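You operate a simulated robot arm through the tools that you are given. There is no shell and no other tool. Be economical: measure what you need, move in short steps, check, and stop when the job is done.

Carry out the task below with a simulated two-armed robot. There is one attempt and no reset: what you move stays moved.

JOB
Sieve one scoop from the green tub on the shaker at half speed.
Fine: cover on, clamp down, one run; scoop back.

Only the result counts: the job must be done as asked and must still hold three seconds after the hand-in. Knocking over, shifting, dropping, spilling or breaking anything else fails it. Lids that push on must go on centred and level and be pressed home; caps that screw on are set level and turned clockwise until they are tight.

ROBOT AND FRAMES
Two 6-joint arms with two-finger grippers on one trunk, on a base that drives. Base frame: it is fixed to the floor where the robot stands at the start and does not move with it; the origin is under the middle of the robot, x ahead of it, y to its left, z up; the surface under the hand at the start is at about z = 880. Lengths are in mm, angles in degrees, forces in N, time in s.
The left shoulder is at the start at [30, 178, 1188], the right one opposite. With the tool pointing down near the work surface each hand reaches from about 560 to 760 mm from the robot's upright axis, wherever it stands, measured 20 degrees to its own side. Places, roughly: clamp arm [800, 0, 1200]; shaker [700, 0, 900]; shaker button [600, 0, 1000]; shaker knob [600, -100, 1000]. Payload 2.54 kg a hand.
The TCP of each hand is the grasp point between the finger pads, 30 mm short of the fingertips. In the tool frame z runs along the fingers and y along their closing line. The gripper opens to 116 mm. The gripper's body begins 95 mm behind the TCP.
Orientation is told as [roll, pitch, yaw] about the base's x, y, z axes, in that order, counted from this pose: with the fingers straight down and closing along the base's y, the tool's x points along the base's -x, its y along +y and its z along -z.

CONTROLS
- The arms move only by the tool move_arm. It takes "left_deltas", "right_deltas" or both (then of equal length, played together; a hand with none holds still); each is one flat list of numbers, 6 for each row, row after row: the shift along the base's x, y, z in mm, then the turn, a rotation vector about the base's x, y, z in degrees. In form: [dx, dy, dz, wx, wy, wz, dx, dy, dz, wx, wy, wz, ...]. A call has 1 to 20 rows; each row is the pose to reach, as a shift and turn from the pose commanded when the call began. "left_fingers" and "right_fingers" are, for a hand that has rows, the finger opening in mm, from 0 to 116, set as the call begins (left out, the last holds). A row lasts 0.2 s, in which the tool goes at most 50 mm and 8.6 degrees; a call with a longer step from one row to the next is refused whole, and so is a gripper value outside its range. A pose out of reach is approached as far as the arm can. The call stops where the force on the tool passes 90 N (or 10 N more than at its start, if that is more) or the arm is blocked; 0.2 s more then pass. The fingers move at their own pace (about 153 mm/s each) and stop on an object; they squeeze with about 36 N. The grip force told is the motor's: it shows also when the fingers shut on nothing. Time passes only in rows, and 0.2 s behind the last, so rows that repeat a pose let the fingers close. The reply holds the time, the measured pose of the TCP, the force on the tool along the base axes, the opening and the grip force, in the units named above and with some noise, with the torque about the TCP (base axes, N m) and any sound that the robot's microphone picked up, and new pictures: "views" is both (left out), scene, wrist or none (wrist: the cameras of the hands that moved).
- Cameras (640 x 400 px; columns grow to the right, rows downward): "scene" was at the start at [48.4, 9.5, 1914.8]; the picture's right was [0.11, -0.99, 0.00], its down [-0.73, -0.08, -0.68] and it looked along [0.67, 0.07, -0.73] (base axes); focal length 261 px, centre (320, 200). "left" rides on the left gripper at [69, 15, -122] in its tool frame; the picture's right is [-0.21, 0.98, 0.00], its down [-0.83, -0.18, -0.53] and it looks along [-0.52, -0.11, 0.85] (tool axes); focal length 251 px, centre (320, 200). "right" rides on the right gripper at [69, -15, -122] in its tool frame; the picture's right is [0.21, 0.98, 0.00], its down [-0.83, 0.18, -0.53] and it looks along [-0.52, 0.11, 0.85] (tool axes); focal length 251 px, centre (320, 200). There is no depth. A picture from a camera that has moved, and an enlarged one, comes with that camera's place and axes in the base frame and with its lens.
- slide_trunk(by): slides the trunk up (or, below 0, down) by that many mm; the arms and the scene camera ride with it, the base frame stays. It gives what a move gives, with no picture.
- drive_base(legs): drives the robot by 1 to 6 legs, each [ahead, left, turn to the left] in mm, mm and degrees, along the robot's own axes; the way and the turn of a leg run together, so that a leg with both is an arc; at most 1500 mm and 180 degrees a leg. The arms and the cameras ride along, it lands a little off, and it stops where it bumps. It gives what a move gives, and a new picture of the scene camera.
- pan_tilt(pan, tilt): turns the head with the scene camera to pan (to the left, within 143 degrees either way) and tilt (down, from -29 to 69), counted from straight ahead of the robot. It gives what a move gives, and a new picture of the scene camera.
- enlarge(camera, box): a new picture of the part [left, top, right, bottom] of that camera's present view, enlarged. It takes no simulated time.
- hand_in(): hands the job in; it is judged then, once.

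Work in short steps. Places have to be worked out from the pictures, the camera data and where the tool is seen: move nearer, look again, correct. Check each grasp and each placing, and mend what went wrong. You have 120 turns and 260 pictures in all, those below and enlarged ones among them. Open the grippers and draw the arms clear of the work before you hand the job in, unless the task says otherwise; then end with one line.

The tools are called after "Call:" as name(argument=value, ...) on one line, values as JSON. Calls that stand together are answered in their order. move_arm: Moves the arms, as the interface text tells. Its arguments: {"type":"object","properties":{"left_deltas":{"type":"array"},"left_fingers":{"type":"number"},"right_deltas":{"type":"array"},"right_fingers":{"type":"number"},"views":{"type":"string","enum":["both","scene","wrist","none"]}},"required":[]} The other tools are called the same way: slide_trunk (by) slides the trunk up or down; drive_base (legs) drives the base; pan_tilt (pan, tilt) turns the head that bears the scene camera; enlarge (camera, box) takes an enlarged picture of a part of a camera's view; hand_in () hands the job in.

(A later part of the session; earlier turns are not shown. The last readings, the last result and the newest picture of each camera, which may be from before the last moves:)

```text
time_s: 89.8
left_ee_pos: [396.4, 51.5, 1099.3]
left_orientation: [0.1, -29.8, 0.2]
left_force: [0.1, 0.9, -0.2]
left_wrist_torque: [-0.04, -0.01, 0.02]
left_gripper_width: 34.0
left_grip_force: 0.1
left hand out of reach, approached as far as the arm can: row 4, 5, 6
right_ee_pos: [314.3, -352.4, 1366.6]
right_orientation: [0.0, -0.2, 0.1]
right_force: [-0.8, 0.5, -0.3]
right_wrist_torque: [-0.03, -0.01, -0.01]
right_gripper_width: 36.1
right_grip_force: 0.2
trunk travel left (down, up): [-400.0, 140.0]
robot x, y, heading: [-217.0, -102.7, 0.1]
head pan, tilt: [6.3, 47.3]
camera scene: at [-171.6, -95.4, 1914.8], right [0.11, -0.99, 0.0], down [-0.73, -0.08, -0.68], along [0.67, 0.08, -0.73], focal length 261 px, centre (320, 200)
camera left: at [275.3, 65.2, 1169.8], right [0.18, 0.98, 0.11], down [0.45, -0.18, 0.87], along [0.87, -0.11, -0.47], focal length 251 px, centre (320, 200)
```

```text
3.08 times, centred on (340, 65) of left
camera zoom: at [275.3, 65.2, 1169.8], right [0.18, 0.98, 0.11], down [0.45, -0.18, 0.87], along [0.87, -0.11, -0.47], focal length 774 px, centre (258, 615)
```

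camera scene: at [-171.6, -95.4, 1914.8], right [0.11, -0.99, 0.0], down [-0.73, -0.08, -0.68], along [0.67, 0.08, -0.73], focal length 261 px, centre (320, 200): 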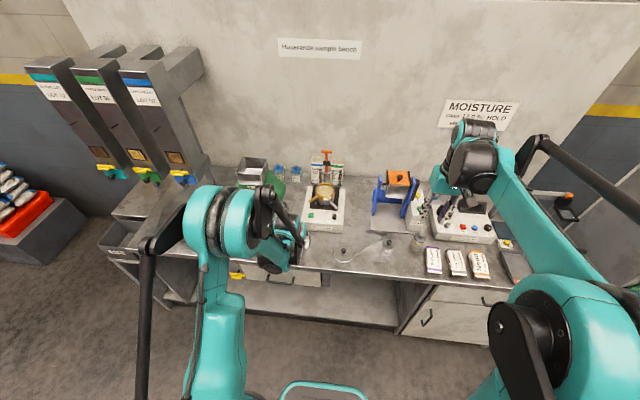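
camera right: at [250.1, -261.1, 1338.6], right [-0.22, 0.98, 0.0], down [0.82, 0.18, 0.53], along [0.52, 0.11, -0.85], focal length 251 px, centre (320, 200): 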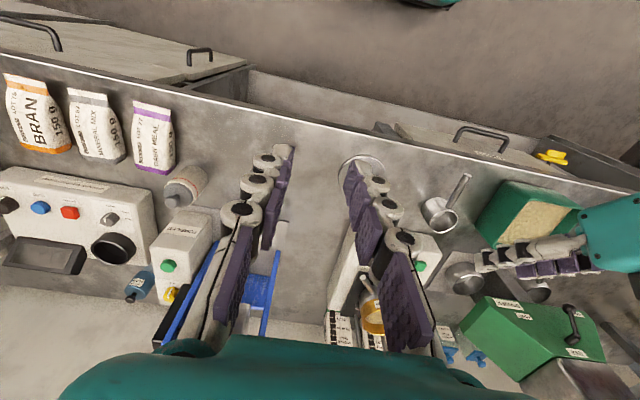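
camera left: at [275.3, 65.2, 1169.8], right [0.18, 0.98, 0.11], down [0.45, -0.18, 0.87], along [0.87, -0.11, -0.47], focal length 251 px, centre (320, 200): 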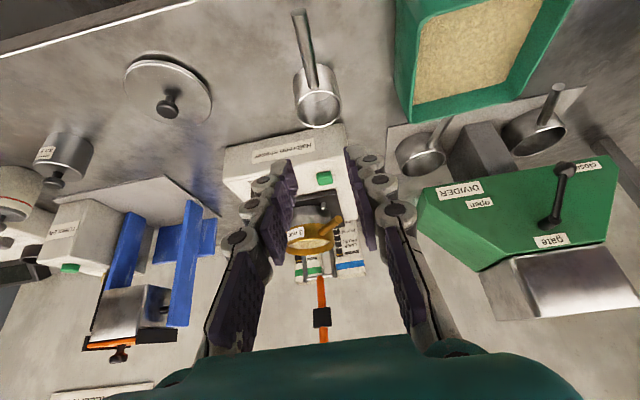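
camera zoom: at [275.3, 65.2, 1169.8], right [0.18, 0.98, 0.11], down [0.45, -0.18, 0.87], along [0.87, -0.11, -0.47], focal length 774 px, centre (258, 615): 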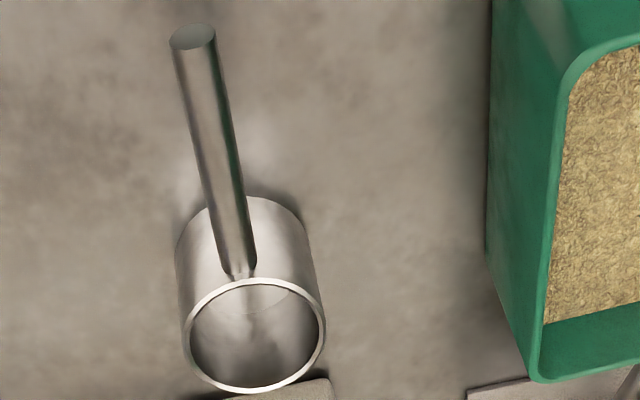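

The scoop stands level back in its place. Next the cover: its knob is at ≈(461,−130,902). I withdraw the left arm and bring the right hand behind/above the cover knob, pitched −35 (so the wrist will later clear the clamp handle).

Call:
move_arm(right_deltas=[10, 22, -36, 0, -3.5, 0, 20, 44, -72, 0, -7, 0, 30, 66, -108, 0, -10.5, 0, 40, 88, -144, 0, -14, 0, 50, 110, -180, 0, -17.5, 0, 60, 132, -216, 0, -21, 0, 70, 154, -252, 0, -24.5, 0, 80, 176, -288, 0, -28, 0, 90, 199, -324, 0, -31.5, 0, 101, 222, -360, 0, -35, 0, 101, 222, -360, 0, -35, 0], left_deltas=[0, 12, 13, 0, 0, 0, 0, 24, 26, 0, 0, 0, 0, 36, 39, 0, 0, 0, 0, 48, 52, 0, 0, 0, 0, 60, 65, 0, 0, 0, 0, 72, 78, 0, 0, 0, 0, 84, 91, 0, 0, 0, 0, 96, 104, 0, 0, 0, 0, 108, 117, 0, 0, 0, 0, 120, 130, 0, 0, 0, 0, 120, 130, 0, 0, 0], right_fingers=50)

Call:
enlarge(camera="right", box=[220, 0, 460, 200])

Call:
enlarge(camera="scene", box=[280, 180, 400, 280])

```text
time_s: 92.2
left_ee_pos: [395.8, 170.3, 1228.0]
left_orientation: [0.1, -30.0, 0.2]
left_force: [-0.1, -0.8, 0.9]
left_wrist_torque: [0.06, 0.01, 0.04]
left_gripper_width: 34.0
left_grip_force: 0.0
right_ee_pos: [415.4, -132.7, 1006.7]
right_orientation: [-0.1, -35.1, 0.2]
right_force: [-0.9, -0.2, -0.6]
right_wrist_torque: [0.05, 0.0, 0.05]
right_gripper_width: 50.1
right_grip_force: 0.1
trunk travel left (down, up): [-400.0, 140.0]
robot x, y, heading: [-219.0, -104.4, 0.1]
head pan, tilt: [6.3, 47.3]
camera scene: at [-170.7, -96.3, 1914.9], right [0.11, -0.99, 0.0], down [-0.73, -0.08, -0.68], along [0.67, 0.08, -0.73], focal length 261 px, centre (320, 200)
camera right: at [287.7, -146.9, 1067.1], right [-0.18, 0.98, -0.13], down [0.37, 0.18, 0.91], along [0.91, 0.12, -0.39], focal length 251 px, centre (320, 200)
camera left: at [276.2, 185.1, 1298.2], right [0.18, 0.98, 0.11], down [0.45, -0.18, 0.87], along [0.87, -0.11, -0.47], focal length 251 px, centre (320, 200)
```

scene: 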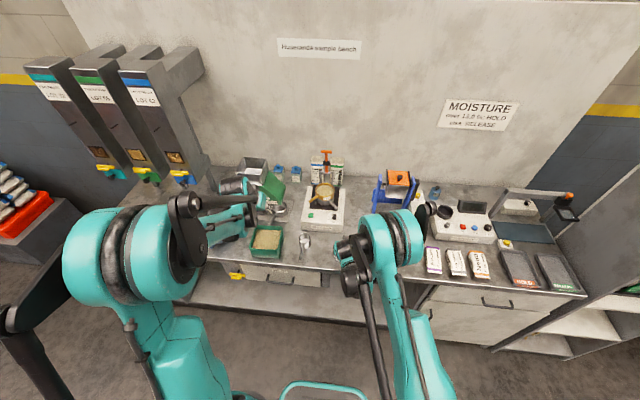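
right: 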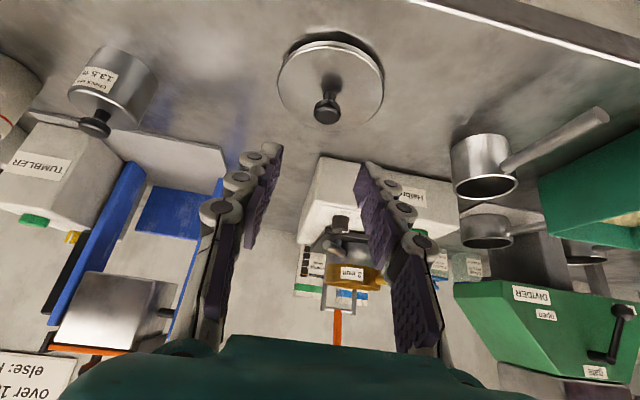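
left: 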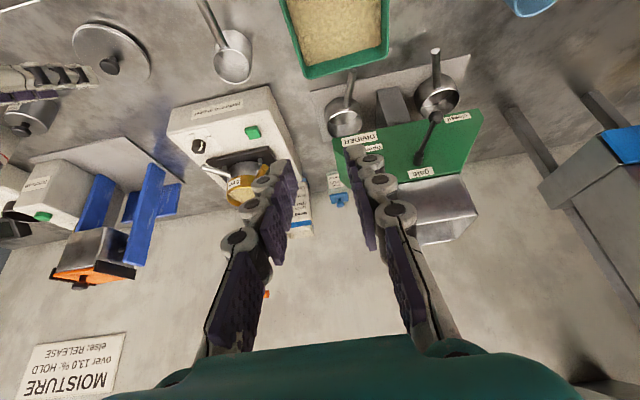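

```text
2.00 times, centred on (340, 100) of right
camera zoom: at [287.7, -146.9, 1067.1], right [-0.18, 0.98, -0.13], down [0.37, 0.18, 0.91], along [0.91, 0.12, -0.39], focal length 503 px, centre (280, 400)
```

zoom: 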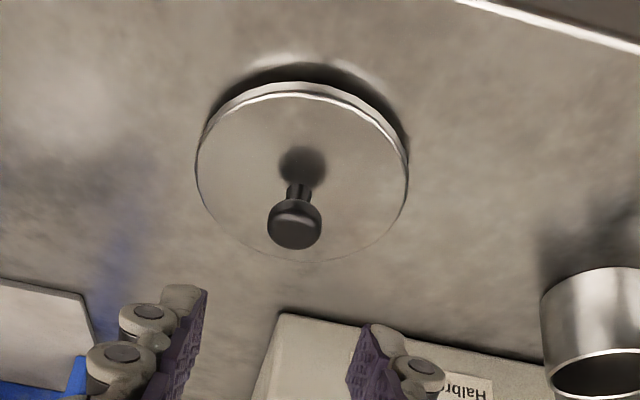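

```text
4.00 times, centred on (340, 230) of scene
camera zoom: at [-170.7, -96.3, 1914.9], right [0.11, -0.99, 0.0], down [-0.73, -0.08, -0.68], along [0.67, 0.08, -0.73], focal length 1045 px, centre (240, 80)
```

zoom: 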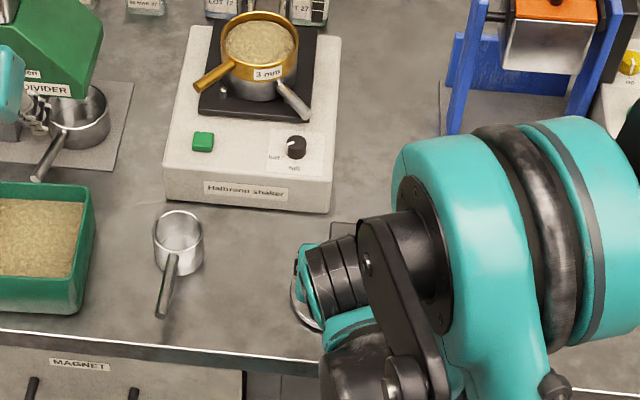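

Knob is near (457,−130,~910). I move closer to refine.

Call:
move_arm(right_deltas=[3, 1, -20, 0, 0, 0, 6, 2, -40, 0, 0, 0, 8, 2, -52, 0, 0, 0, 8, 2, -52, 0, 0, 0], views="wrist")

Call:
enlarge(camera="right", box=[240, 40, 420, 200])

```text
time_s: 93.2
left_ee_pos: [397.0, 171.5, 1226.7]
left_orientation: [0.0, -29.9, 0.2]
left_force: [0.6, 0.1, 0.1]
left_wrist_torque: [-0.01, 0.02, 0.03]
left_gripper_width: 33.9
left_grip_force: 0.1
right_ee_pos: [432.7, -124.8, 958.2]
right_orientation: [-0.2, -34.9, 0.3]
right_force: [-0.6, -0.2, -0.1]
right_wrist_torque: [0.01, 0.01, -0.01]
right_gripper_width: 49.9
right_grip_force: 0.1
right hand out of reach, approached as far as the arm can: row 2, 3, 4
trunk travel left (down, up): [-400.0, 140.0]
robot x, y, heading: [-214.1, -106.9, 0.0]
head pan, tilt: [6.3, 47.3]
camera right: at [306.6, -140.8, 1019.5], right [-0.18, 0.98, -0.13], down [0.37, 0.19, 0.91], along [0.91, 0.12, -0.4], focal length 251 px, centre (320, 200)
```

right: 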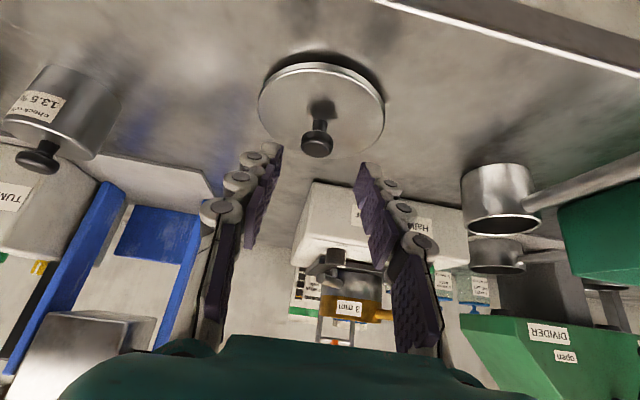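

```text
2.50 times, centred on (330, 120) of right
camera zoom: at [306.6, -140.8, 1019.5], right [-0.18, 0.98, -0.13], down [0.37, 0.19, 0.91], along [0.91, 0.12, -0.4], focal length 629 px, centre (295, 400)
```

zoom: 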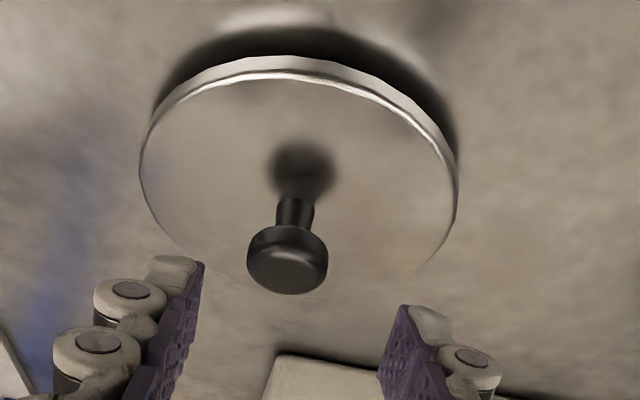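

Knob head ≈(450,−131,915), 22 mm wide; plate top ≈890. The arm is too folded, so back off 70 mm and then approach.

Call:
drive_base(legs=[[-70, 0, 0]])

Call:
move_arm(right_deltas=[20, -2, 2, 0, 0, 0, 40, -4, 4, 0, 0, 0, 62, -6, 4, 0, 0, 0, 62, -6, 4, 0, 0, 0], views="wrist")

Call:
enlarge(camera="right", box=[240, 40, 420, 200])

```text
time_s: 94.2
left_ee_pos: [325.0, 172.0, 1227.3]
left_orientation: [0.1, -29.8, 0.3]
left_force: [-1.0, -0.7, -0.7]
left_wrist_torque: [-0.01, -0.05, 0.02]
left_gripper_width: 33.6
left_grip_force: 0.1
right_ee_pos: [362.3, -124.2, 959.5]
right_orientation: [-0.2, -35.0, 0.3]
right_force: [-0.2, -0.1, 0.6]
right_wrist_torque: [-0.04, -0.04, 0.01]
right_gripper_width: 50.0
right_grip_force: 0.2
trunk travel left (down, up): [-400.0, 140.0]
robot x, y, heading: [-290.0, -107.9, 0.1]
head pan, tilt: [6.3, 47.3]
camera scene: at [-242.2, -95.3, 1914.8], right [0.11, -0.99, 0.0], down [-0.73, -0.08, -0.68], along [0.67, 0.08, -0.73], focal length 261 px, centre (320, 200)
```

scene: 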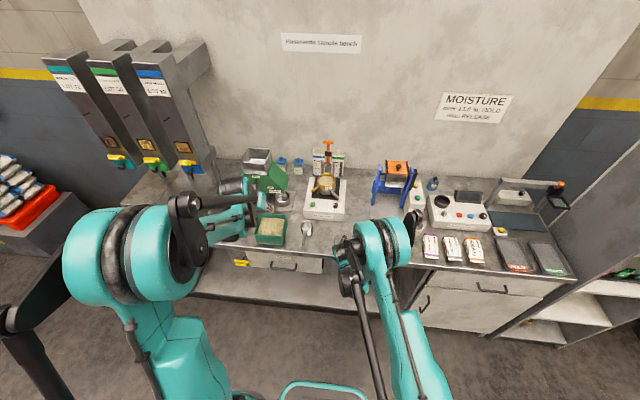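

```text
time_s: 95.2
left_ee_pos: [326.3, 172.1, 1227.7]
left_orientation: [0.0, -29.8, 0.2]
left_force: [-0.4, 0.5, -0.1]
left_wrist_torque: [-0.04, 0.0, 0.0]
left_gripper_width: 34.3
left_grip_force: 0.1
right_ee_pos: [424.1, -132.4, 964.0]
right_orientation: [-0.2, -35.0, 0.3]
right_force: [0.2, 0.1, -0.6]
right_wrist_torque: [-0.04, -0.03, 0.02]
right_gripper_width: 49.7
right_grip_force: 0.0
trunk travel left (down, up): [-400.0, 140.0]
robot x, y, heading: [-290.1, -103.8, 0.4]
head pan, tilt: [6.3, 47.3]
camera right: at [298.7, -146.9, 1024.3], right [-0.18, 0.98, -0.13], down [0.37, 0.19, 0.91], along [0.91, 0.12, -0.4], focal length 251 px, centre (320, 200)
```

right: 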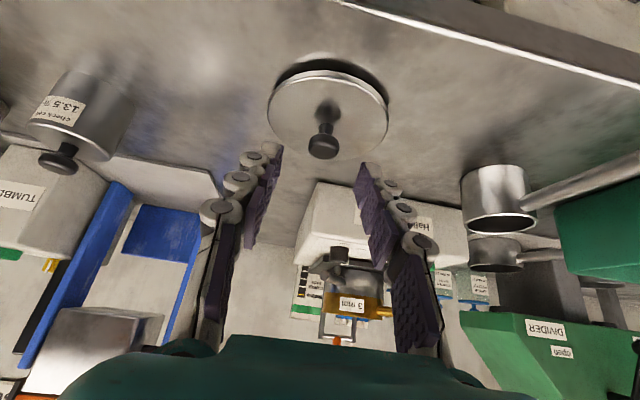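

```text
2.50 times, centred on (330, 120) of right
camera zoom: at [298.7, -146.9, 1024.3], right [-0.18, 0.98, -0.13], down [0.37, 0.19, 0.91], along [0.91, 0.12, -0.4], focal length 629 px, centre (295, 400)
```

zoom: 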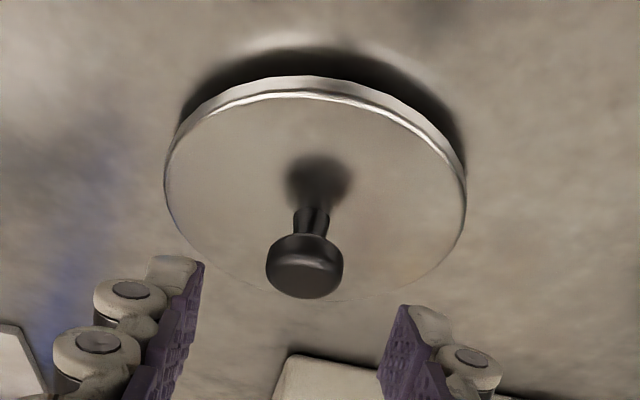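

Knob at (450,−131,917). Advance so the finger ends straddle the knob, then close.

Call:
move_arm(right_deltas=[5, 1, -12, 0, 0, 0, 11, 1.4, -24, 0, 0, 0, 17, 1.4, -34, 0, 0, 0, 17, 1.4, -34, 0, 0, 0], views="wrist")

Call:
enlarge(camera="right", box=[240, 60, 420, 220])

```text
time_s: 96.2
left_ee_pos: [326.8, 171.2, 1227.6]
left_orientation: [0.1, -29.9, 0.2]
left_force: [0.1, 0.4, 0.0]
left_wrist_torque: [-0.02, 0.02, 0.03]
left_gripper_width: 34.0
left_grip_force: 0.0
right_ee_pos: [441.1, -130.7, 930.9]
right_orientation: [-0.3, -34.8, 0.3]
right_force: [-1.0, 0.6, 0.8]
right_wrist_torque: [0.0, -0.02, -0.01]
right_gripper_width: 50.2
right_grip_force: 0.0
trunk travel left (down, up): [-400.0, 140.0]
robot x, y, heading: [-289.0, -106.2, 0.2]
head pan, tilt: [6.3, 47.3]
camera right: at [315.0, -145.0, 990.6], right [-0.18, 0.98, -0.13], down [0.37, 0.19, 0.91], along [0.91, 0.12, -0.4], focal length 251 px, centre (320, 200)
```

right: 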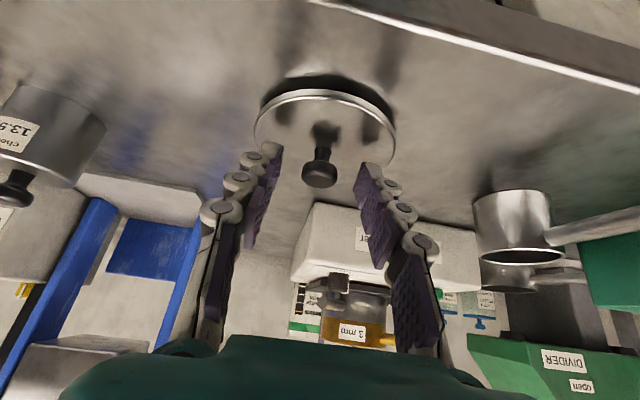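

```text
2.50 times, centred on (330, 140) of right
camera zoom: at [315.0, -145.0, 990.6], right [-0.18, 0.98, -0.13], down [0.37, 0.19, 0.91], along [0.91, 0.12, -0.4], focal length 629 px, centre (295, 350)
```

zoom: 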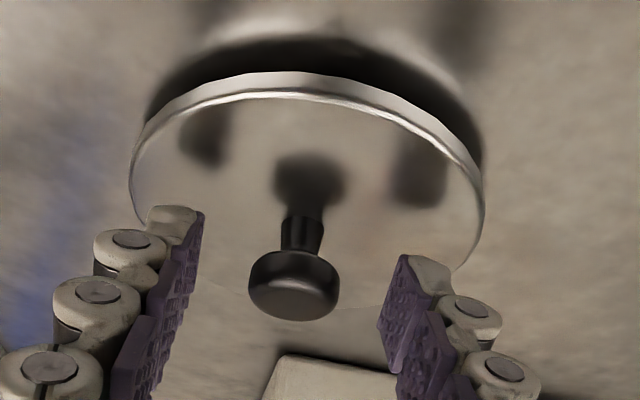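

Knob is centred between the finger ends. Advance 3 mm more and close.

Call:
move_arm(right_deltas=[2, 0, -3, 0, 0, 0, 2, 0, -3, 0, 0, 0], views="none")

Call:
move_arm(right_deltas=[0, 0, 0, 0, 0, 0, 0, 0, 0, 0, 0, 0, 0, 0, 0, 0, 0, 0], right_fingers=8, views="wrist")

Call:
enlarge(camera="right", box=[240, 60, 420, 220])

```text
time_s: 96.8
left_ee_pos: [327.0, 171.8, 1226.2]
left_orientation: [0.1, -29.9, 0.2]
left_force: [-0.1, 0.0, -0.6]
left_wrist_torque: [-0.01, 0.0, -0.03]
left_gripper_width: 33.9
left_grip_force: 0.1
right_ee_pos: [442.1, -129.9, 926.9]
right_orientation: [-0.2, -34.9, 0.3]
right_force: [0.6, 0.7, 0.3]
right_wrist_torque: [0.02, 0.01, -0.03]
right_gripper_width: 50.2
right_grip_force: 0.0
trunk travel left (down, up): [-400.0, 140.0]
robot x, y, heading: [-287.5, -100.3, 0.2]
head pan, tilt: [6.3, 47.3]
```

```text
time_s: 97.6
left_ee_pos: [325.3, 171.5, 1226.8]
left_orientation: [0.2, -29.9, 0.2]
left_force: [0.2, 0.1, 0.3]
left_wrist_torque: [-0.02, 0.01, 0.0]
left_gripper_width: 34.0
left_grip_force: 0.0
right_ee_pos: [444.1, -130.0, 926.1]
right_orientation: [-0.1, -34.9, 0.4]
right_force: [0.1, -1.0, 0.4]
right_wrist_torque: [0.01, -0.11, 0.02]
right_gripper_width: 22.2
right_grip_force: 36.4
trunk travel left (down, up): [-400.0, 140.0]
robot x, y, heading: [-288.9, -102.0, 0.2]
head pan, tilt: [6.3, 47.3]
camera right: at [316.7, -145.1, 987.1], right [-0.18, 0.98, -0.13], down [0.37, 0.19, 0.91], along [0.91, 0.12, -0.4], focal length 251 px, centre (320, 200)
```

right: 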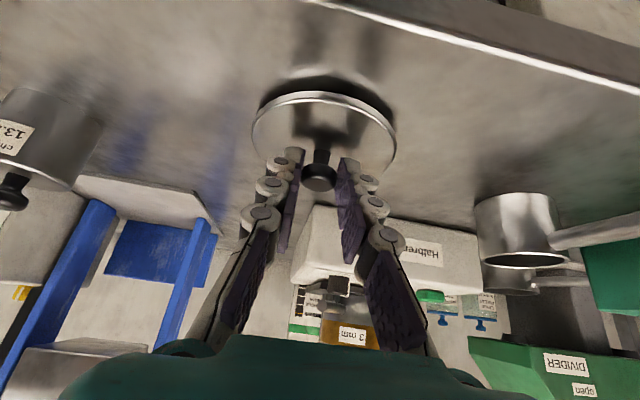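

```text
2.50 times, centred on (330, 140) of right
camera zoom: at [316.7, -145.1, 987.1], right [-0.18, 0.98, -0.13], down [0.37, 0.19, 0.91], along [0.91, 0.12, -0.4], focal length 629 px, centre (295, 350)
```

zoom: 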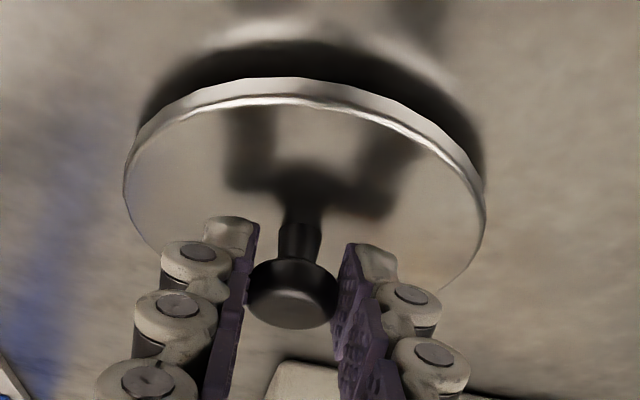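

Knob gripped at 22 mm. Lift slowly and check that the cover hangs level.

Call:
move_arm(right_deltas=[0, 0, 2, 0, 0, 0, 0, 0, 5, 0, 0, 0, 0, 0, 9, 0, 0, 0, 0, 0, 15, 0, 0, 0, 0, 0, 23, 0, 0, 0, 0, 0, 32, 0, 0, 0, 0, 0, 42, 0, 0, 0, 0, 0, 54, 0, 0, 0, 0, 0, 66, 0, 0, 0, 0, 0, 80, 0, 0, 0, 0, 0, 95, 0, 0, 0, 0, 0, 110, 0, 0, 0, 0, 0, 125, 0, 0, 0, 0, 0, 140, 0, 0, 0, 0, 0, 155, 0, 0, 0, 0, 0, 170, 0, 0, 0, 0, 0, 183, 0, 0, 0, 0, 0, 190, 0, 0, 0], views="wrist")

Call:
enlarge(camera="left", box=[0, 0, 320, 200])

Call:
enlarge(camera="right", box=[240, 60, 420, 220])

```text
time_s: 101.4
left_ee_pos: [327.6, 172.4, 1227.8]
left_orientation: [0.2, -29.9, 0.2]
left_force: [0.0, -0.6, 0.2]
left_wrist_torque: [0.02, 0.0, -0.01]
left_gripper_width: 34.0
left_grip_force: 0.0
right_ee_pos: [442.8, -130.6, 1115.5]
right_orientation: [-0.1, -35.0, 0.3]
right_force: [0.2, -0.7, -0.1]
right_wrist_torque: [-0.01, 0.0, -0.02]
right_gripper_width: 22.2
right_grip_force: 35.5
trunk travel left (down, up): [-400.0, 140.0]
robot x, y, heading: [-287.5, -107.2, 0.3]
head pan, tilt: [6.3, 47.3]
camera right: at [317.7, -145.9, 1176.2], right [-0.18, 0.98, -0.13], down [0.37, 0.19, 0.91], along [0.91, 0.12, -0.4], focal length 251 px, centre (320, 200)
```

right: 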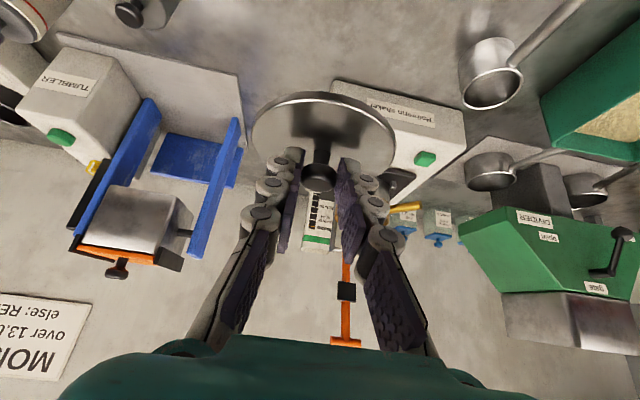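

```text
2.00 times, centred on (160, 100) of left
camera zoom: at [206.2, 185.8, 1297.6], right [0.18, 0.98, 0.11], down [0.45, -0.18, 0.87], along [0.87, -0.11, -0.47], focal length 503 px, centre (640, 400)
```

zoom: 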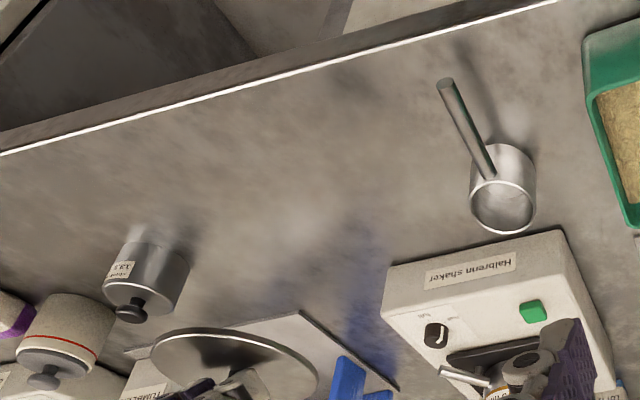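

```text
2.50 times, centred on (330, 140) of right
camera zoom: at [317.7, -145.9, 1176.2], right [-0.18, 0.98, -0.13], down [0.37, 0.19, 0.91], along [0.91, 0.12, -0.4], focal length 629 px, centre (295, 350)
```

zoom: 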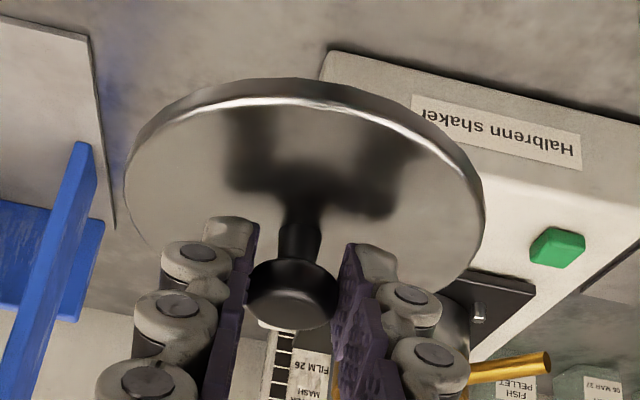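

Cover held level. I raise the left hand out of the way, then drive 240 forward and 105 left toward the shaker.

Call:
move_arm(left_deltas=[0, 10, 40, 0, 0, 0, 0, 20, 80, 0, 0, 0, 0, 30, 120, 0, 0, 0, 0, 30, 140, 0, 0, 0], views="none")

Call:
drive_base(legs=[[0, 105, 0], [240, 0, 0]])

Call:
move_arm(right_deltas=[0, 0, 0, 0, 0, 0], views="wrist")

Call:
enlarge(camera="scene", box=[260, 150, 400, 270])

Call:
enlarge(camera="left", box=[0, 0, 320, 260])

```text
time_s: 102.4
left_ee_pos: [327.0, 201.6, 1366.8]
left_orientation: [0.1, -30.0, 0.3]
left_force: [-0.4, 0.6, -0.5]
left_wrist_torque: [0.01, 0.02, -0.01]
left_gripper_width: 34.0
left_grip_force: 0.1
right_ee_pos: [443.7, -131.4, 1116.2]
right_orientation: [-0.3, -34.9, 0.4]
right_force: [-1.0, 0.0, -0.8]
right_wrist_torque: [-0.02, 0.03, 0.01]
right_gripper_width: 21.9
right_grip_force: 35.6
trunk travel left (down, up): [-400.0, 140.0]
robot x, y, heading: [-293.6, -106.9, 0.2]
head pan, tilt: [6.3, 47.3]
```

```text
time_s: 105.0
left_ee_pos: [565.7, 307.8, 1367.4]
left_orientation: [0.1, -30.0, 0.2]
left_force: [0.4, 0.3, 0.0]
left_wrist_torque: [0.0, 0.0, 0.0]
left_gripper_width: 33.9
left_grip_force: 0.1
right_ee_pos: [681.7, -26.0, 1115.4]
right_orientation: [-0.2, -34.8, 0.3]
right_force: [-0.1, 0.6, -0.6]
right_wrist_torque: [-0.01, 0.01, -0.03]
right_gripper_width: 22.4
right_grip_force: 36.3
trunk travel left (down, up): [-400.0, 140.0]
robot x, y, heading: [-53.2, 0.4, 0.1]
head pan, tilt: [6.3, 47.3]
camera scene: at [-2.6, 9.5, 1914.8], right [0.11, -0.99, 0.0], down [-0.73, -0.08, -0.68], along [0.67, 0.08, -0.73], focal length 261 px, centre (320, 200)
```

scene: 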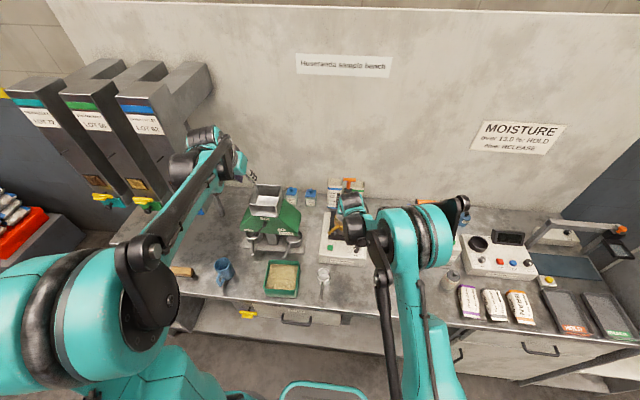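

```text
time_s: 105.4
left_ee_pos: [563.6, 308.6, 1367.0]
left_orientation: [-0.1, -29.9, 0.2]
left_force: [-1.0, 0.1, 0.4]
left_wrist_torque: [0.01, 0.03, 0.03]
left_gripper_width: 34.1
left_grip_force: 0.2
right_ee_pos: [680.2, -26.2, 1116.7]
right_orientation: [-0.2, -34.9, 0.3]
right_force: [1.0, -0.3, -0.2]
right_wrist_torque: [-0.01, 0.0, -0.05]
right_gripper_width: 21.9
right_grip_force: 36.0
trunk travel left (down, up): [-400.0, 140.0]
robot x, y, heading: [-53.9, -0.0, 0.3]
head pan, tilt: [6.3, 47.3]
camera right: at [554.2, -40.6, 1176.7], right [-0.18, 0.98, -0.13], down [0.37, 0.19, 0.91], along [0.91, 0.12, -0.4], focal length 251 px, centre (320, 200)
```

right: 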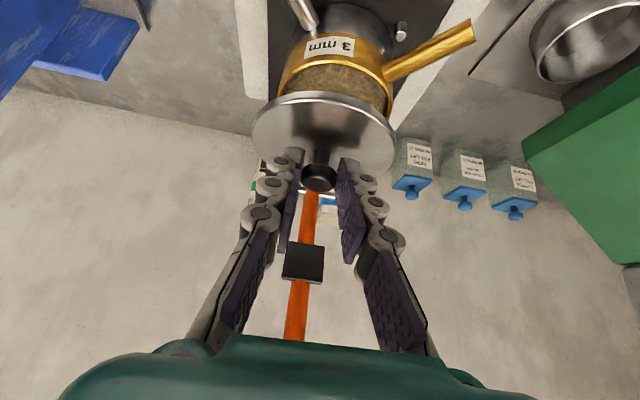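

```text
3.33 times, centred on (330, 210) of scene
camera zoom: at [-4.3, 9.7, 1914.8], right [0.11, -0.99, 0.0], down [-0.73, -0.08, -0.68], along [0.67, 0.08, -0.73], focal length 871 px, centre (287, 167)
```

zoom: 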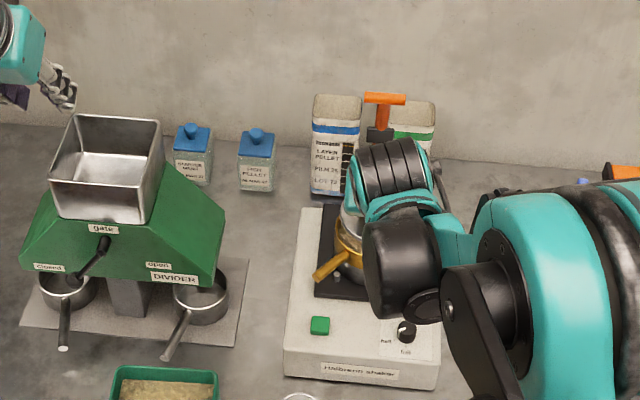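

```text
1.54 times, centred on (160, 130) of left
camera zoom: at [443.9, 321.7, 1437.4], right [0.18, 0.98, 0.11], down [0.45, -0.18, 0.87], along [0.87, -0.11, -0.47], focal length 387 px, centre (566, 308)
```

zoom: 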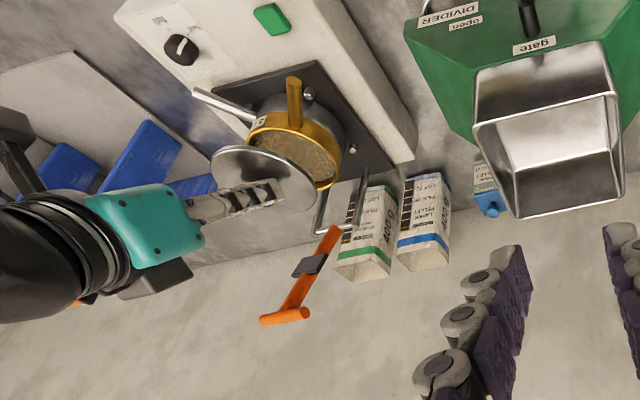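

The left camera gives a good side view. I bring the cover over the sieve at about 35 mm above the rim and check alignment.

Call:
move_arm(right_deltas=[6, 2, -4, 0, 0, 0, 12, 4, -8, 0, 0, 0, 18, 6, -14, 0, 0, 0, 24, 6, -20, 0, 0, 0, 29, 6, -26, 0, 0, 0, 29, 6, -26, 0, 0, 0], views="wrist")

Call:
enlarge(camera="left", box=[60, 40, 220, 150])

Call:
enlarge(camera="right", box=[220, 20, 440, 220])

```text
time_s: 106.8
left_ee_pos: [565.1, 307.5, 1367.1]
left_orientation: [0.1, -29.8, 0.1]
left_force: [-0.2, -1.0, -0.1]
left_wrist_torque: [0.03, -0.02, -0.02]
left_gripper_width: 33.9
left_grip_force: 0.1
right_ee_pos: [710.8, -20.6, 1089.2]
right_orientation: [-0.2, -34.9, 0.4]
right_force: [0.8, 0.1, -0.5]
right_wrist_torque: [-0.02, 0.01, -0.01]
right_gripper_width: 22.2
right_grip_force: 36.2
trunk travel left (down, up): [-400.0, 140.0]
robot x, y, heading: [-52.1, 2.8, 0.5]
head pan, tilt: [6.3, 47.3]
camera right: at [584.1, -34.6, 1149.7], right [-0.18, 0.98, -0.13], down [0.37, 0.19, 0.91], along [0.91, 0.12, -0.4], focal length 251 px, centre (320, 200)
```

right: 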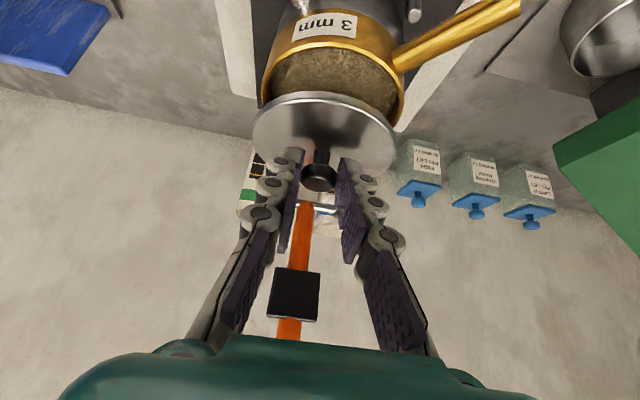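

```text
3.64 times, centred on (140, 95) of left
camera zoom: at [445.1, 321.7, 1437.0], right [0.18, 0.98, 0.11], down [0.45, -0.18, 0.87], along [0.87, -0.11, -0.47], focal length 914 px, centre (974, 582)
```

zoom: 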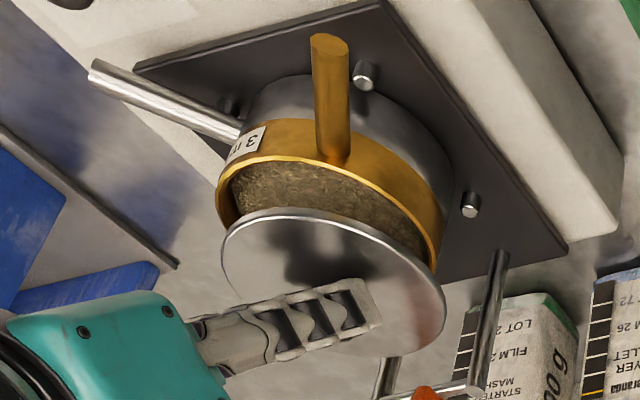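

```text
2.00 times, centred on (330, 120) of right
camera zoom: at [584.1, -34.6, 1149.7], right [-0.18, 0.98, -0.13], down [0.37, 0.19, 0.91], along [0.91, 0.12, -0.4], focal length 503 px, centre (300, 360)
```

zoom: 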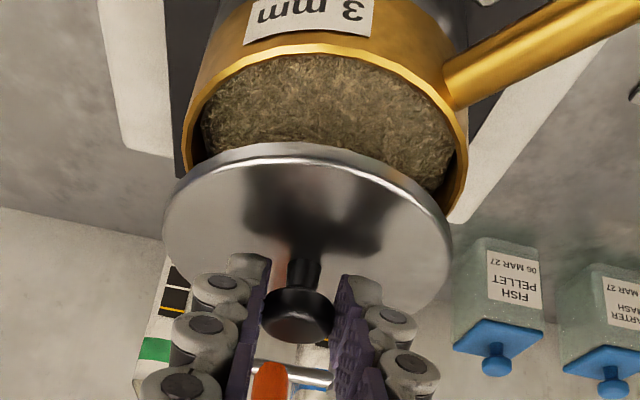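

Cover and sieve are nearly aligned; rim height estimates ≈1010–1018. I lower 16 mm (still above the rim) and compare again, nudging x −3.

Call:
move_arm(right_deltas=[-2, 0, -5, 0, 0, 0, -3, 0, -10, 0, 0, 0, -3, 0, -16, 0, 0, 0, -3, 0, -16, 0, 0, 0], views="none")

Call:
enlarge(camera="left", box=[80, 60, 200, 140])

Call:
enlarge(camera="right", box=[230, 40, 430, 200])

```text
time_s: 107.8
left_ee_pos: [565.7, 307.2, 1367.4]
left_orientation: [0.1, -29.9, 0.2]
left_force: [-0.9, -0.1, 0.2]
left_wrist_torque: [-0.05, 0.04, -0.01]
left_gripper_width: 34.0
left_grip_force: 0.0
right_ee_pos: [708.2, -20.2, 1074.2]
right_orientation: [-0.2, -34.9, 0.3]
right_force: [1.1, 0.6, 4.5]
right_wrist_torque: [-0.01, -0.22, 0.0]
right_gripper_width: 22.0
right_grip_force: 36.0
trunk travel left (down, up): [-400.0, 140.0]
robot x, y, heading: [-49.5, 2.1, 0.2]
head pan, tilt: [6.3, 47.3]
```

```text
5.00 times, centred on (140, 100) of left
camera zoom: at [444.8, 321.7, 1437.2], right [0.18, 0.98, 0.11], down [0.45, -0.18, 0.87], along [0.87, -0.11, -0.47], focal length 1257 px, centre (1220, 700)
```

zoom: 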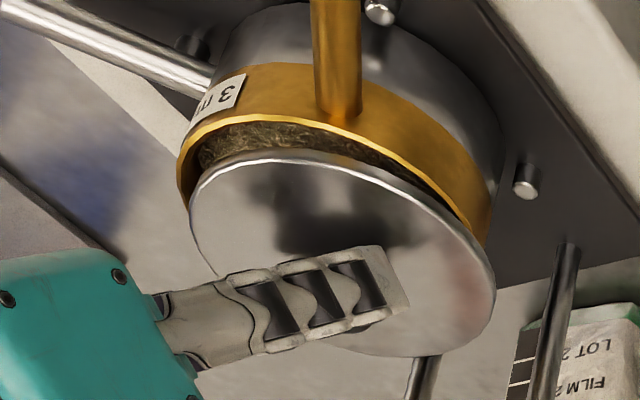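

```text
2.50 times, centred on (330, 120) of right
camera zoom: at [581.1, -34.7, 1133.8], right [-0.18, 0.98, -0.13], down [0.37, 0.19, 0.91], along [0.91, 0.12, -0.4], focal length 629 px, centre (295, 400)
```

zoom: 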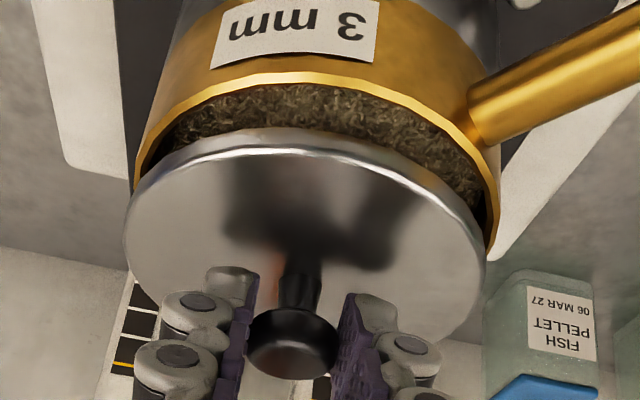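

A light contact (4.5 N) at T z=1074: the cover skirt meets the rim. Comparing ellipses, the cover needs about −4 in x and +3 in y. I lift 5 mm, shift, and look again.

Call:
move_arm(right_deltas=[0, 0, 5, 0, 0, 0, -4, 3, 5, 0, 0, 0, -4, 3, 5, 0, 0, 0], views="none")

Call:
enlarge(camera="left", box=[80, 60, 200, 140])

Call:
enlarge(camera="right", box=[230, 40, 430, 200])

```text
time_s: 108.6
left_ee_pos: [565.8, 306.9, 1366.7]
left_orientation: [0.1, -29.9, 0.2]
left_force: [0.0, -0.1, 0.4]
left_wrist_torque: [0.0, 0.01, -0.02]
left_gripper_width: 33.9
left_grip_force: 0.1
right_ee_pos: [704.4, -16.5, 1076.1]
right_orientation: [-0.2, -34.8, 0.2]
right_force: [-0.3, -0.4, -1.5]
right_wrist_torque: [0.0, 0.0, -0.03]
right_gripper_width: 21.9
right_grip_force: 36.0
trunk travel left (down, up): [-400.0, 140.0]
robot x, y, heading: [-52.3, -3.2, 0.5]
head pan, tilt: [6.3, 47.3]
```

```text
5.00 times, centred on (140, 100) of left
camera zoom: at [445.6, 321.4, 1436.9], right [0.18, 0.98, 0.11], down [0.45, -0.18, 0.87], along [0.87, -0.11, -0.47], focal length 1257 px, centre (1220, 700)
```

zoom: 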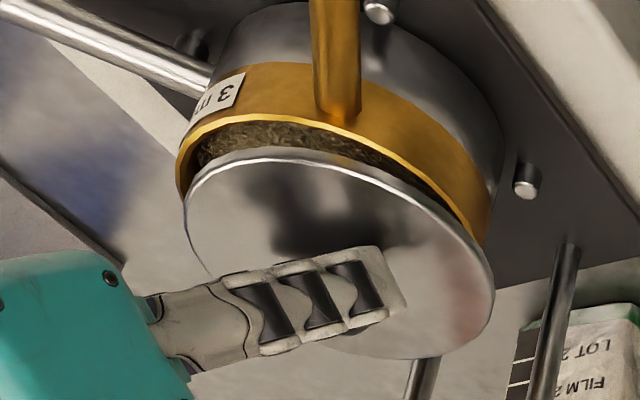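

```text
2.50 times, centred on (330, 120) of right
camera zoom: at [578.0, -31.6, 1138.9], right [-0.18, 0.98, -0.13], down [0.37, 0.19, 0.91], along [0.91, 0.12, -0.4], focal length 629 px, centre (295, 400)
```

zoom: 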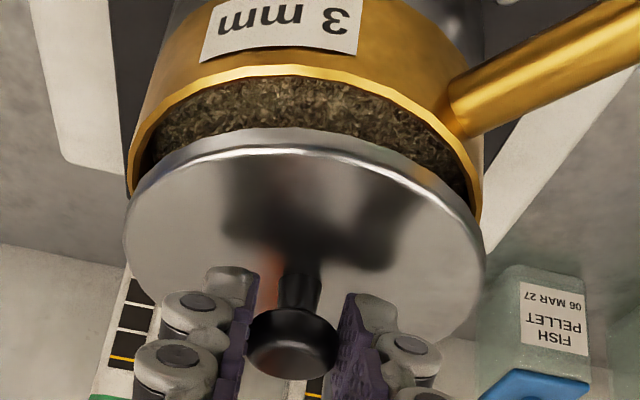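

Both views now give only a few mm residual: I shift (+2,−3) and lower gently to touch.

Call:
move_arm(right_deltas=[2, -3, 0, 0, 0, 0, 2, -3, -3, 0, 0, 0, 2, -3, -5, 0, 0, 0, 2, -3, -7, 0, 0, 0], views="none")

Call:
enlarge(camera="left", box=[80, 60, 200, 140])

Call:
enlarge(camera="right", box=[230, 40, 430, 200])

```text
time_s: 109.6
left_ee_pos: [564.5, 308.4, 1367.0]
left_orientation: [0.1, -29.9, 0.2]
left_force: [-0.3, -0.1, 0.5]
left_wrist_torque: [0.01, -0.01, -0.01]
left_gripper_width: 33.8
left_grip_force: 0.0
right_ee_pos: [706.0, -19.9, 1072.5]
right_orientation: [-0.3, -35.0, 0.3]
right_force: [0.7, 0.0, 10.9]
right_wrist_torque: [0.06, -0.52, 0.01]
right_gripper_width: 22.0
right_grip_force: 36.2
trunk travel left (down, up): [-400.0, 140.0]
robot x, y, heading: [-51.5, -0.8, 0.1]
head pan, tilt: [6.3, 47.3]
```

```text
5.00 times, centred on (140, 100) of left
camera zoom: at [444.1, 321.6, 1437.5], right [0.18, 0.98, 0.11], down [0.45, -0.18, 0.87], along [0.87, -0.11, -0.47], focal length 1257 px, centre (1220, 700)
```

zoom: 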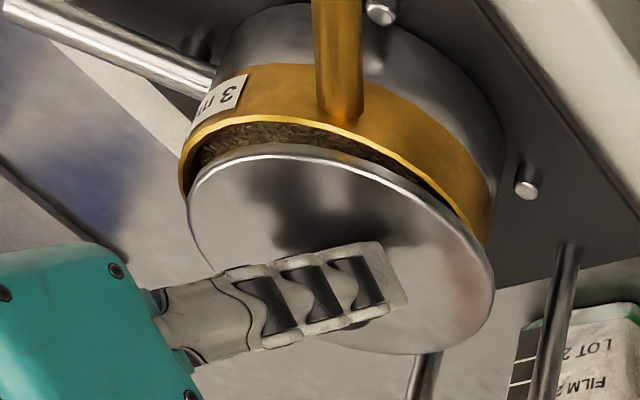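

```text
2.50 times, centred on (330, 120) of right
camera zoom: at [579.4, -34.6, 1133.4], right [-0.18, 0.98, -0.13], down [0.37, 0.19, 0.91], along [0.91, 0.12, -0.39], focal length 629 px, centre (295, 400)
```

zoom: 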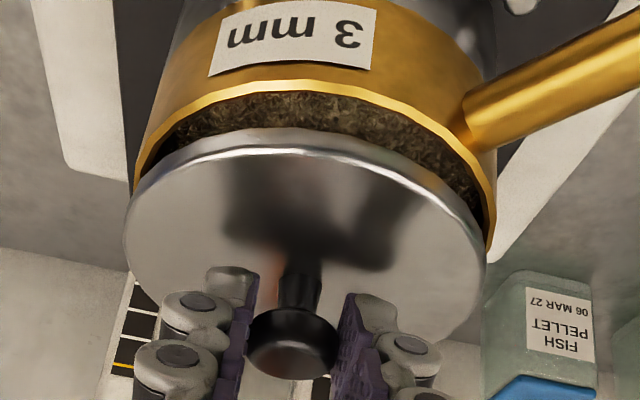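

The torque shows contact only at the far edge (x≈753), i.e. the cover's plug lands on the far rim: it must go −x. I lift, shift −5 in x, and lower again.

Call:
move_arm(right_deltas=[0, 0, 3, 0, 0, 0, -5, 0, 4, 0, 0, 0, -5, 0, 1, 0, 0, 0, -5, 0, -1, 0, 0, 0, -5, 0, -2, 0, 0, 0], views="none")

Call:
enlarge(camera="right", box=[230, 40, 430, 200])

```text
time_s: 110.8
left_ee_pos: [565.0, 307.7, 1366.3]
left_orientation: [0.1, -29.9, 0.2]
left_force: [-0.6, 0.5, -0.4]
left_wrist_torque: [0.0, 0.01, -0.02]
left_gripper_width: 34.0
left_grip_force: 0.1
right_ee_pos: [700.0, -20.1, 1069.9]
right_orientation: [-0.2, -34.9, 0.3]
right_force: [-0.2, 0.1, -0.1]
right_wrist_torque: [-0.02, 0.01, 0.02]
right_gripper_width: 22.2
right_grip_force: 35.5
trunk travel left (down, up): [-400.0, 140.0]
robot x, y, heading: [-51.6, -1.0, 0.3]
head pan, tilt: [6.3, 47.3]
```

```text
2.50 times, centred on (330, 120) of right
camera zoom: at [574.2, -35.0, 1129.7], right [-0.18, 0.98, -0.13], down [0.37, 0.19, 0.91], along [0.91, 0.12, -0.4], focal length 629 px, centre (295, 400)
```

zoom: 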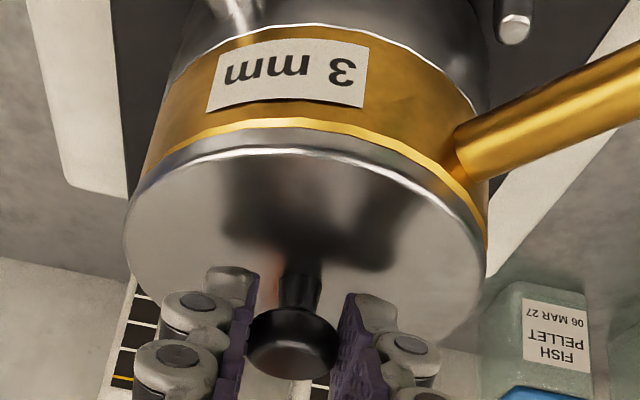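

No force now and the cover sits nearly flush over the rim. I lower 3 mm and read forces.

Call:
move_arm(right_deltas=[0, 0, -1.5, 0, 0, 0, 0, 0, -3, 0, 0, 0], views="none")

Call:
enlarge(camera="right", box=[230, 40, 430, 200])

Call:
enlarge(camera="left", box=[80, 60, 200, 140])

```text
time_s: 111.4
left_ee_pos: [564.5, 308.3, 1366.6]
left_orientation: [0.1, -29.9, 0.2]
left_force: [0.0, 0.1, -0.4]
left_wrist_torque: [-0.01, 0.01, -0.01]
left_gripper_width: 34.0
left_grip_force: 0.1
right_ee_pos: [700.7, -20.8, 1068.6]
right_orientation: [-0.2, -34.9, 0.3]
right_force: [1.7, -0.5, 7.6]
right_wrist_torque: [0.03, 0.08, 0.02]
right_gripper_width: 22.0
right_grip_force: 36.1
trunk travel left (down, up): [-400.0, 140.0]
robot x, y, heading: [-49.8, -1.6, 0.3]
head pan, tilt: [6.3, 47.3]
```

```text
2.50 times, centred on (330, 120) of right
camera zoom: at [574.1, -34.8, 1127.8], right [-0.18, 0.98, -0.13], down [0.37, 0.19, 0.91], along [0.91, 0.12, -0.39], focal length 629 px, centre (295, 400)
```

zoom: 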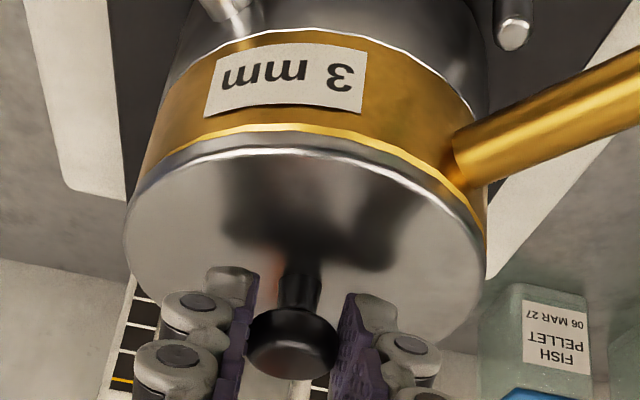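

```text
5.00 times, centred on (140, 100) of left
camera zoom: at [444.7, 321.7, 1437.3], right [0.18, 0.98, 0.11], down [0.45, -0.18, 0.87], along [0.87, -0.11, -0.47], focal length 1257 px, centre (1220, 700)
```

zoom: 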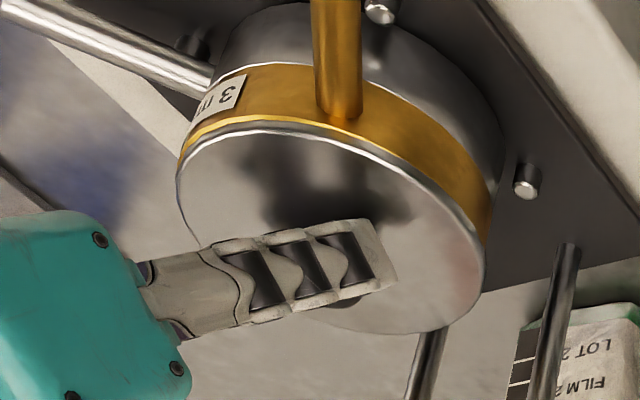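

The contact is now even (torque ≈0): the cover sits on the rim. I press down a bit to push it home and read.

Call:
move_arm(right_deltas=[0, 0, -1.5, 0, 0, 0, 0, 0, -3, 0, 0, 0, 0, 0, -5, 0, 0, 0, 0, 0, -7, 0, 0, 0], views="none")

Call:
enlarge(camera="right", box=[230, 40, 430, 200])

```text
time_s: 112.4
left_ee_pos: [562.7, 306.9, 1369.0]
left_orientation: [0.1, -30.0, 0.2]
left_force: [1.0, -0.5, -0.2]
left_wrist_torque: [-0.02, -0.01, 0.01]
left_gripper_width: 33.9
left_grip_force: 0.1
right_ee_pos: [699.0, -19.9, 1062.0]
right_orientation: [-0.1, -35.2, 0.3]
right_force: [8.0, -0.6, 41.4]
right_wrist_torque: [0.01, -0.61, 0.0]
right_gripper_width: 22.2
right_grip_force: 36.2
trunk travel left (down, up): [-400.0, 140.0]
robot x, y, heading: [-52.1, 3.0, 0.2]
head pan, tilt: [6.3, 47.3]
```

```text
2.50 times, centred on (330, 120) of right
camera zoom: at [572.6, -34.6, 1122.7], right [-0.18, 0.98, -0.13], down [0.37, 0.19, 0.91], along [0.91, 0.12, -0.39], focal length 629 px, centre (295, 400)
```

zoom: 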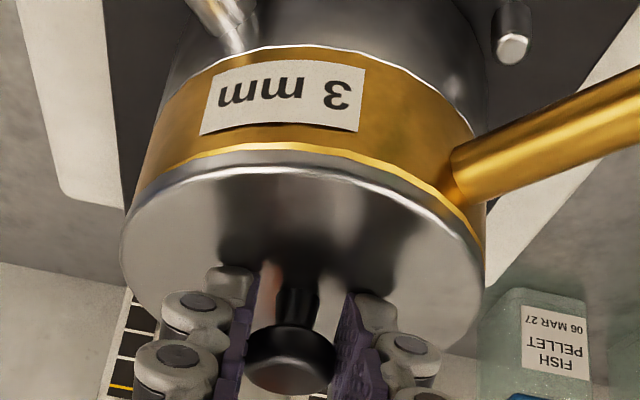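

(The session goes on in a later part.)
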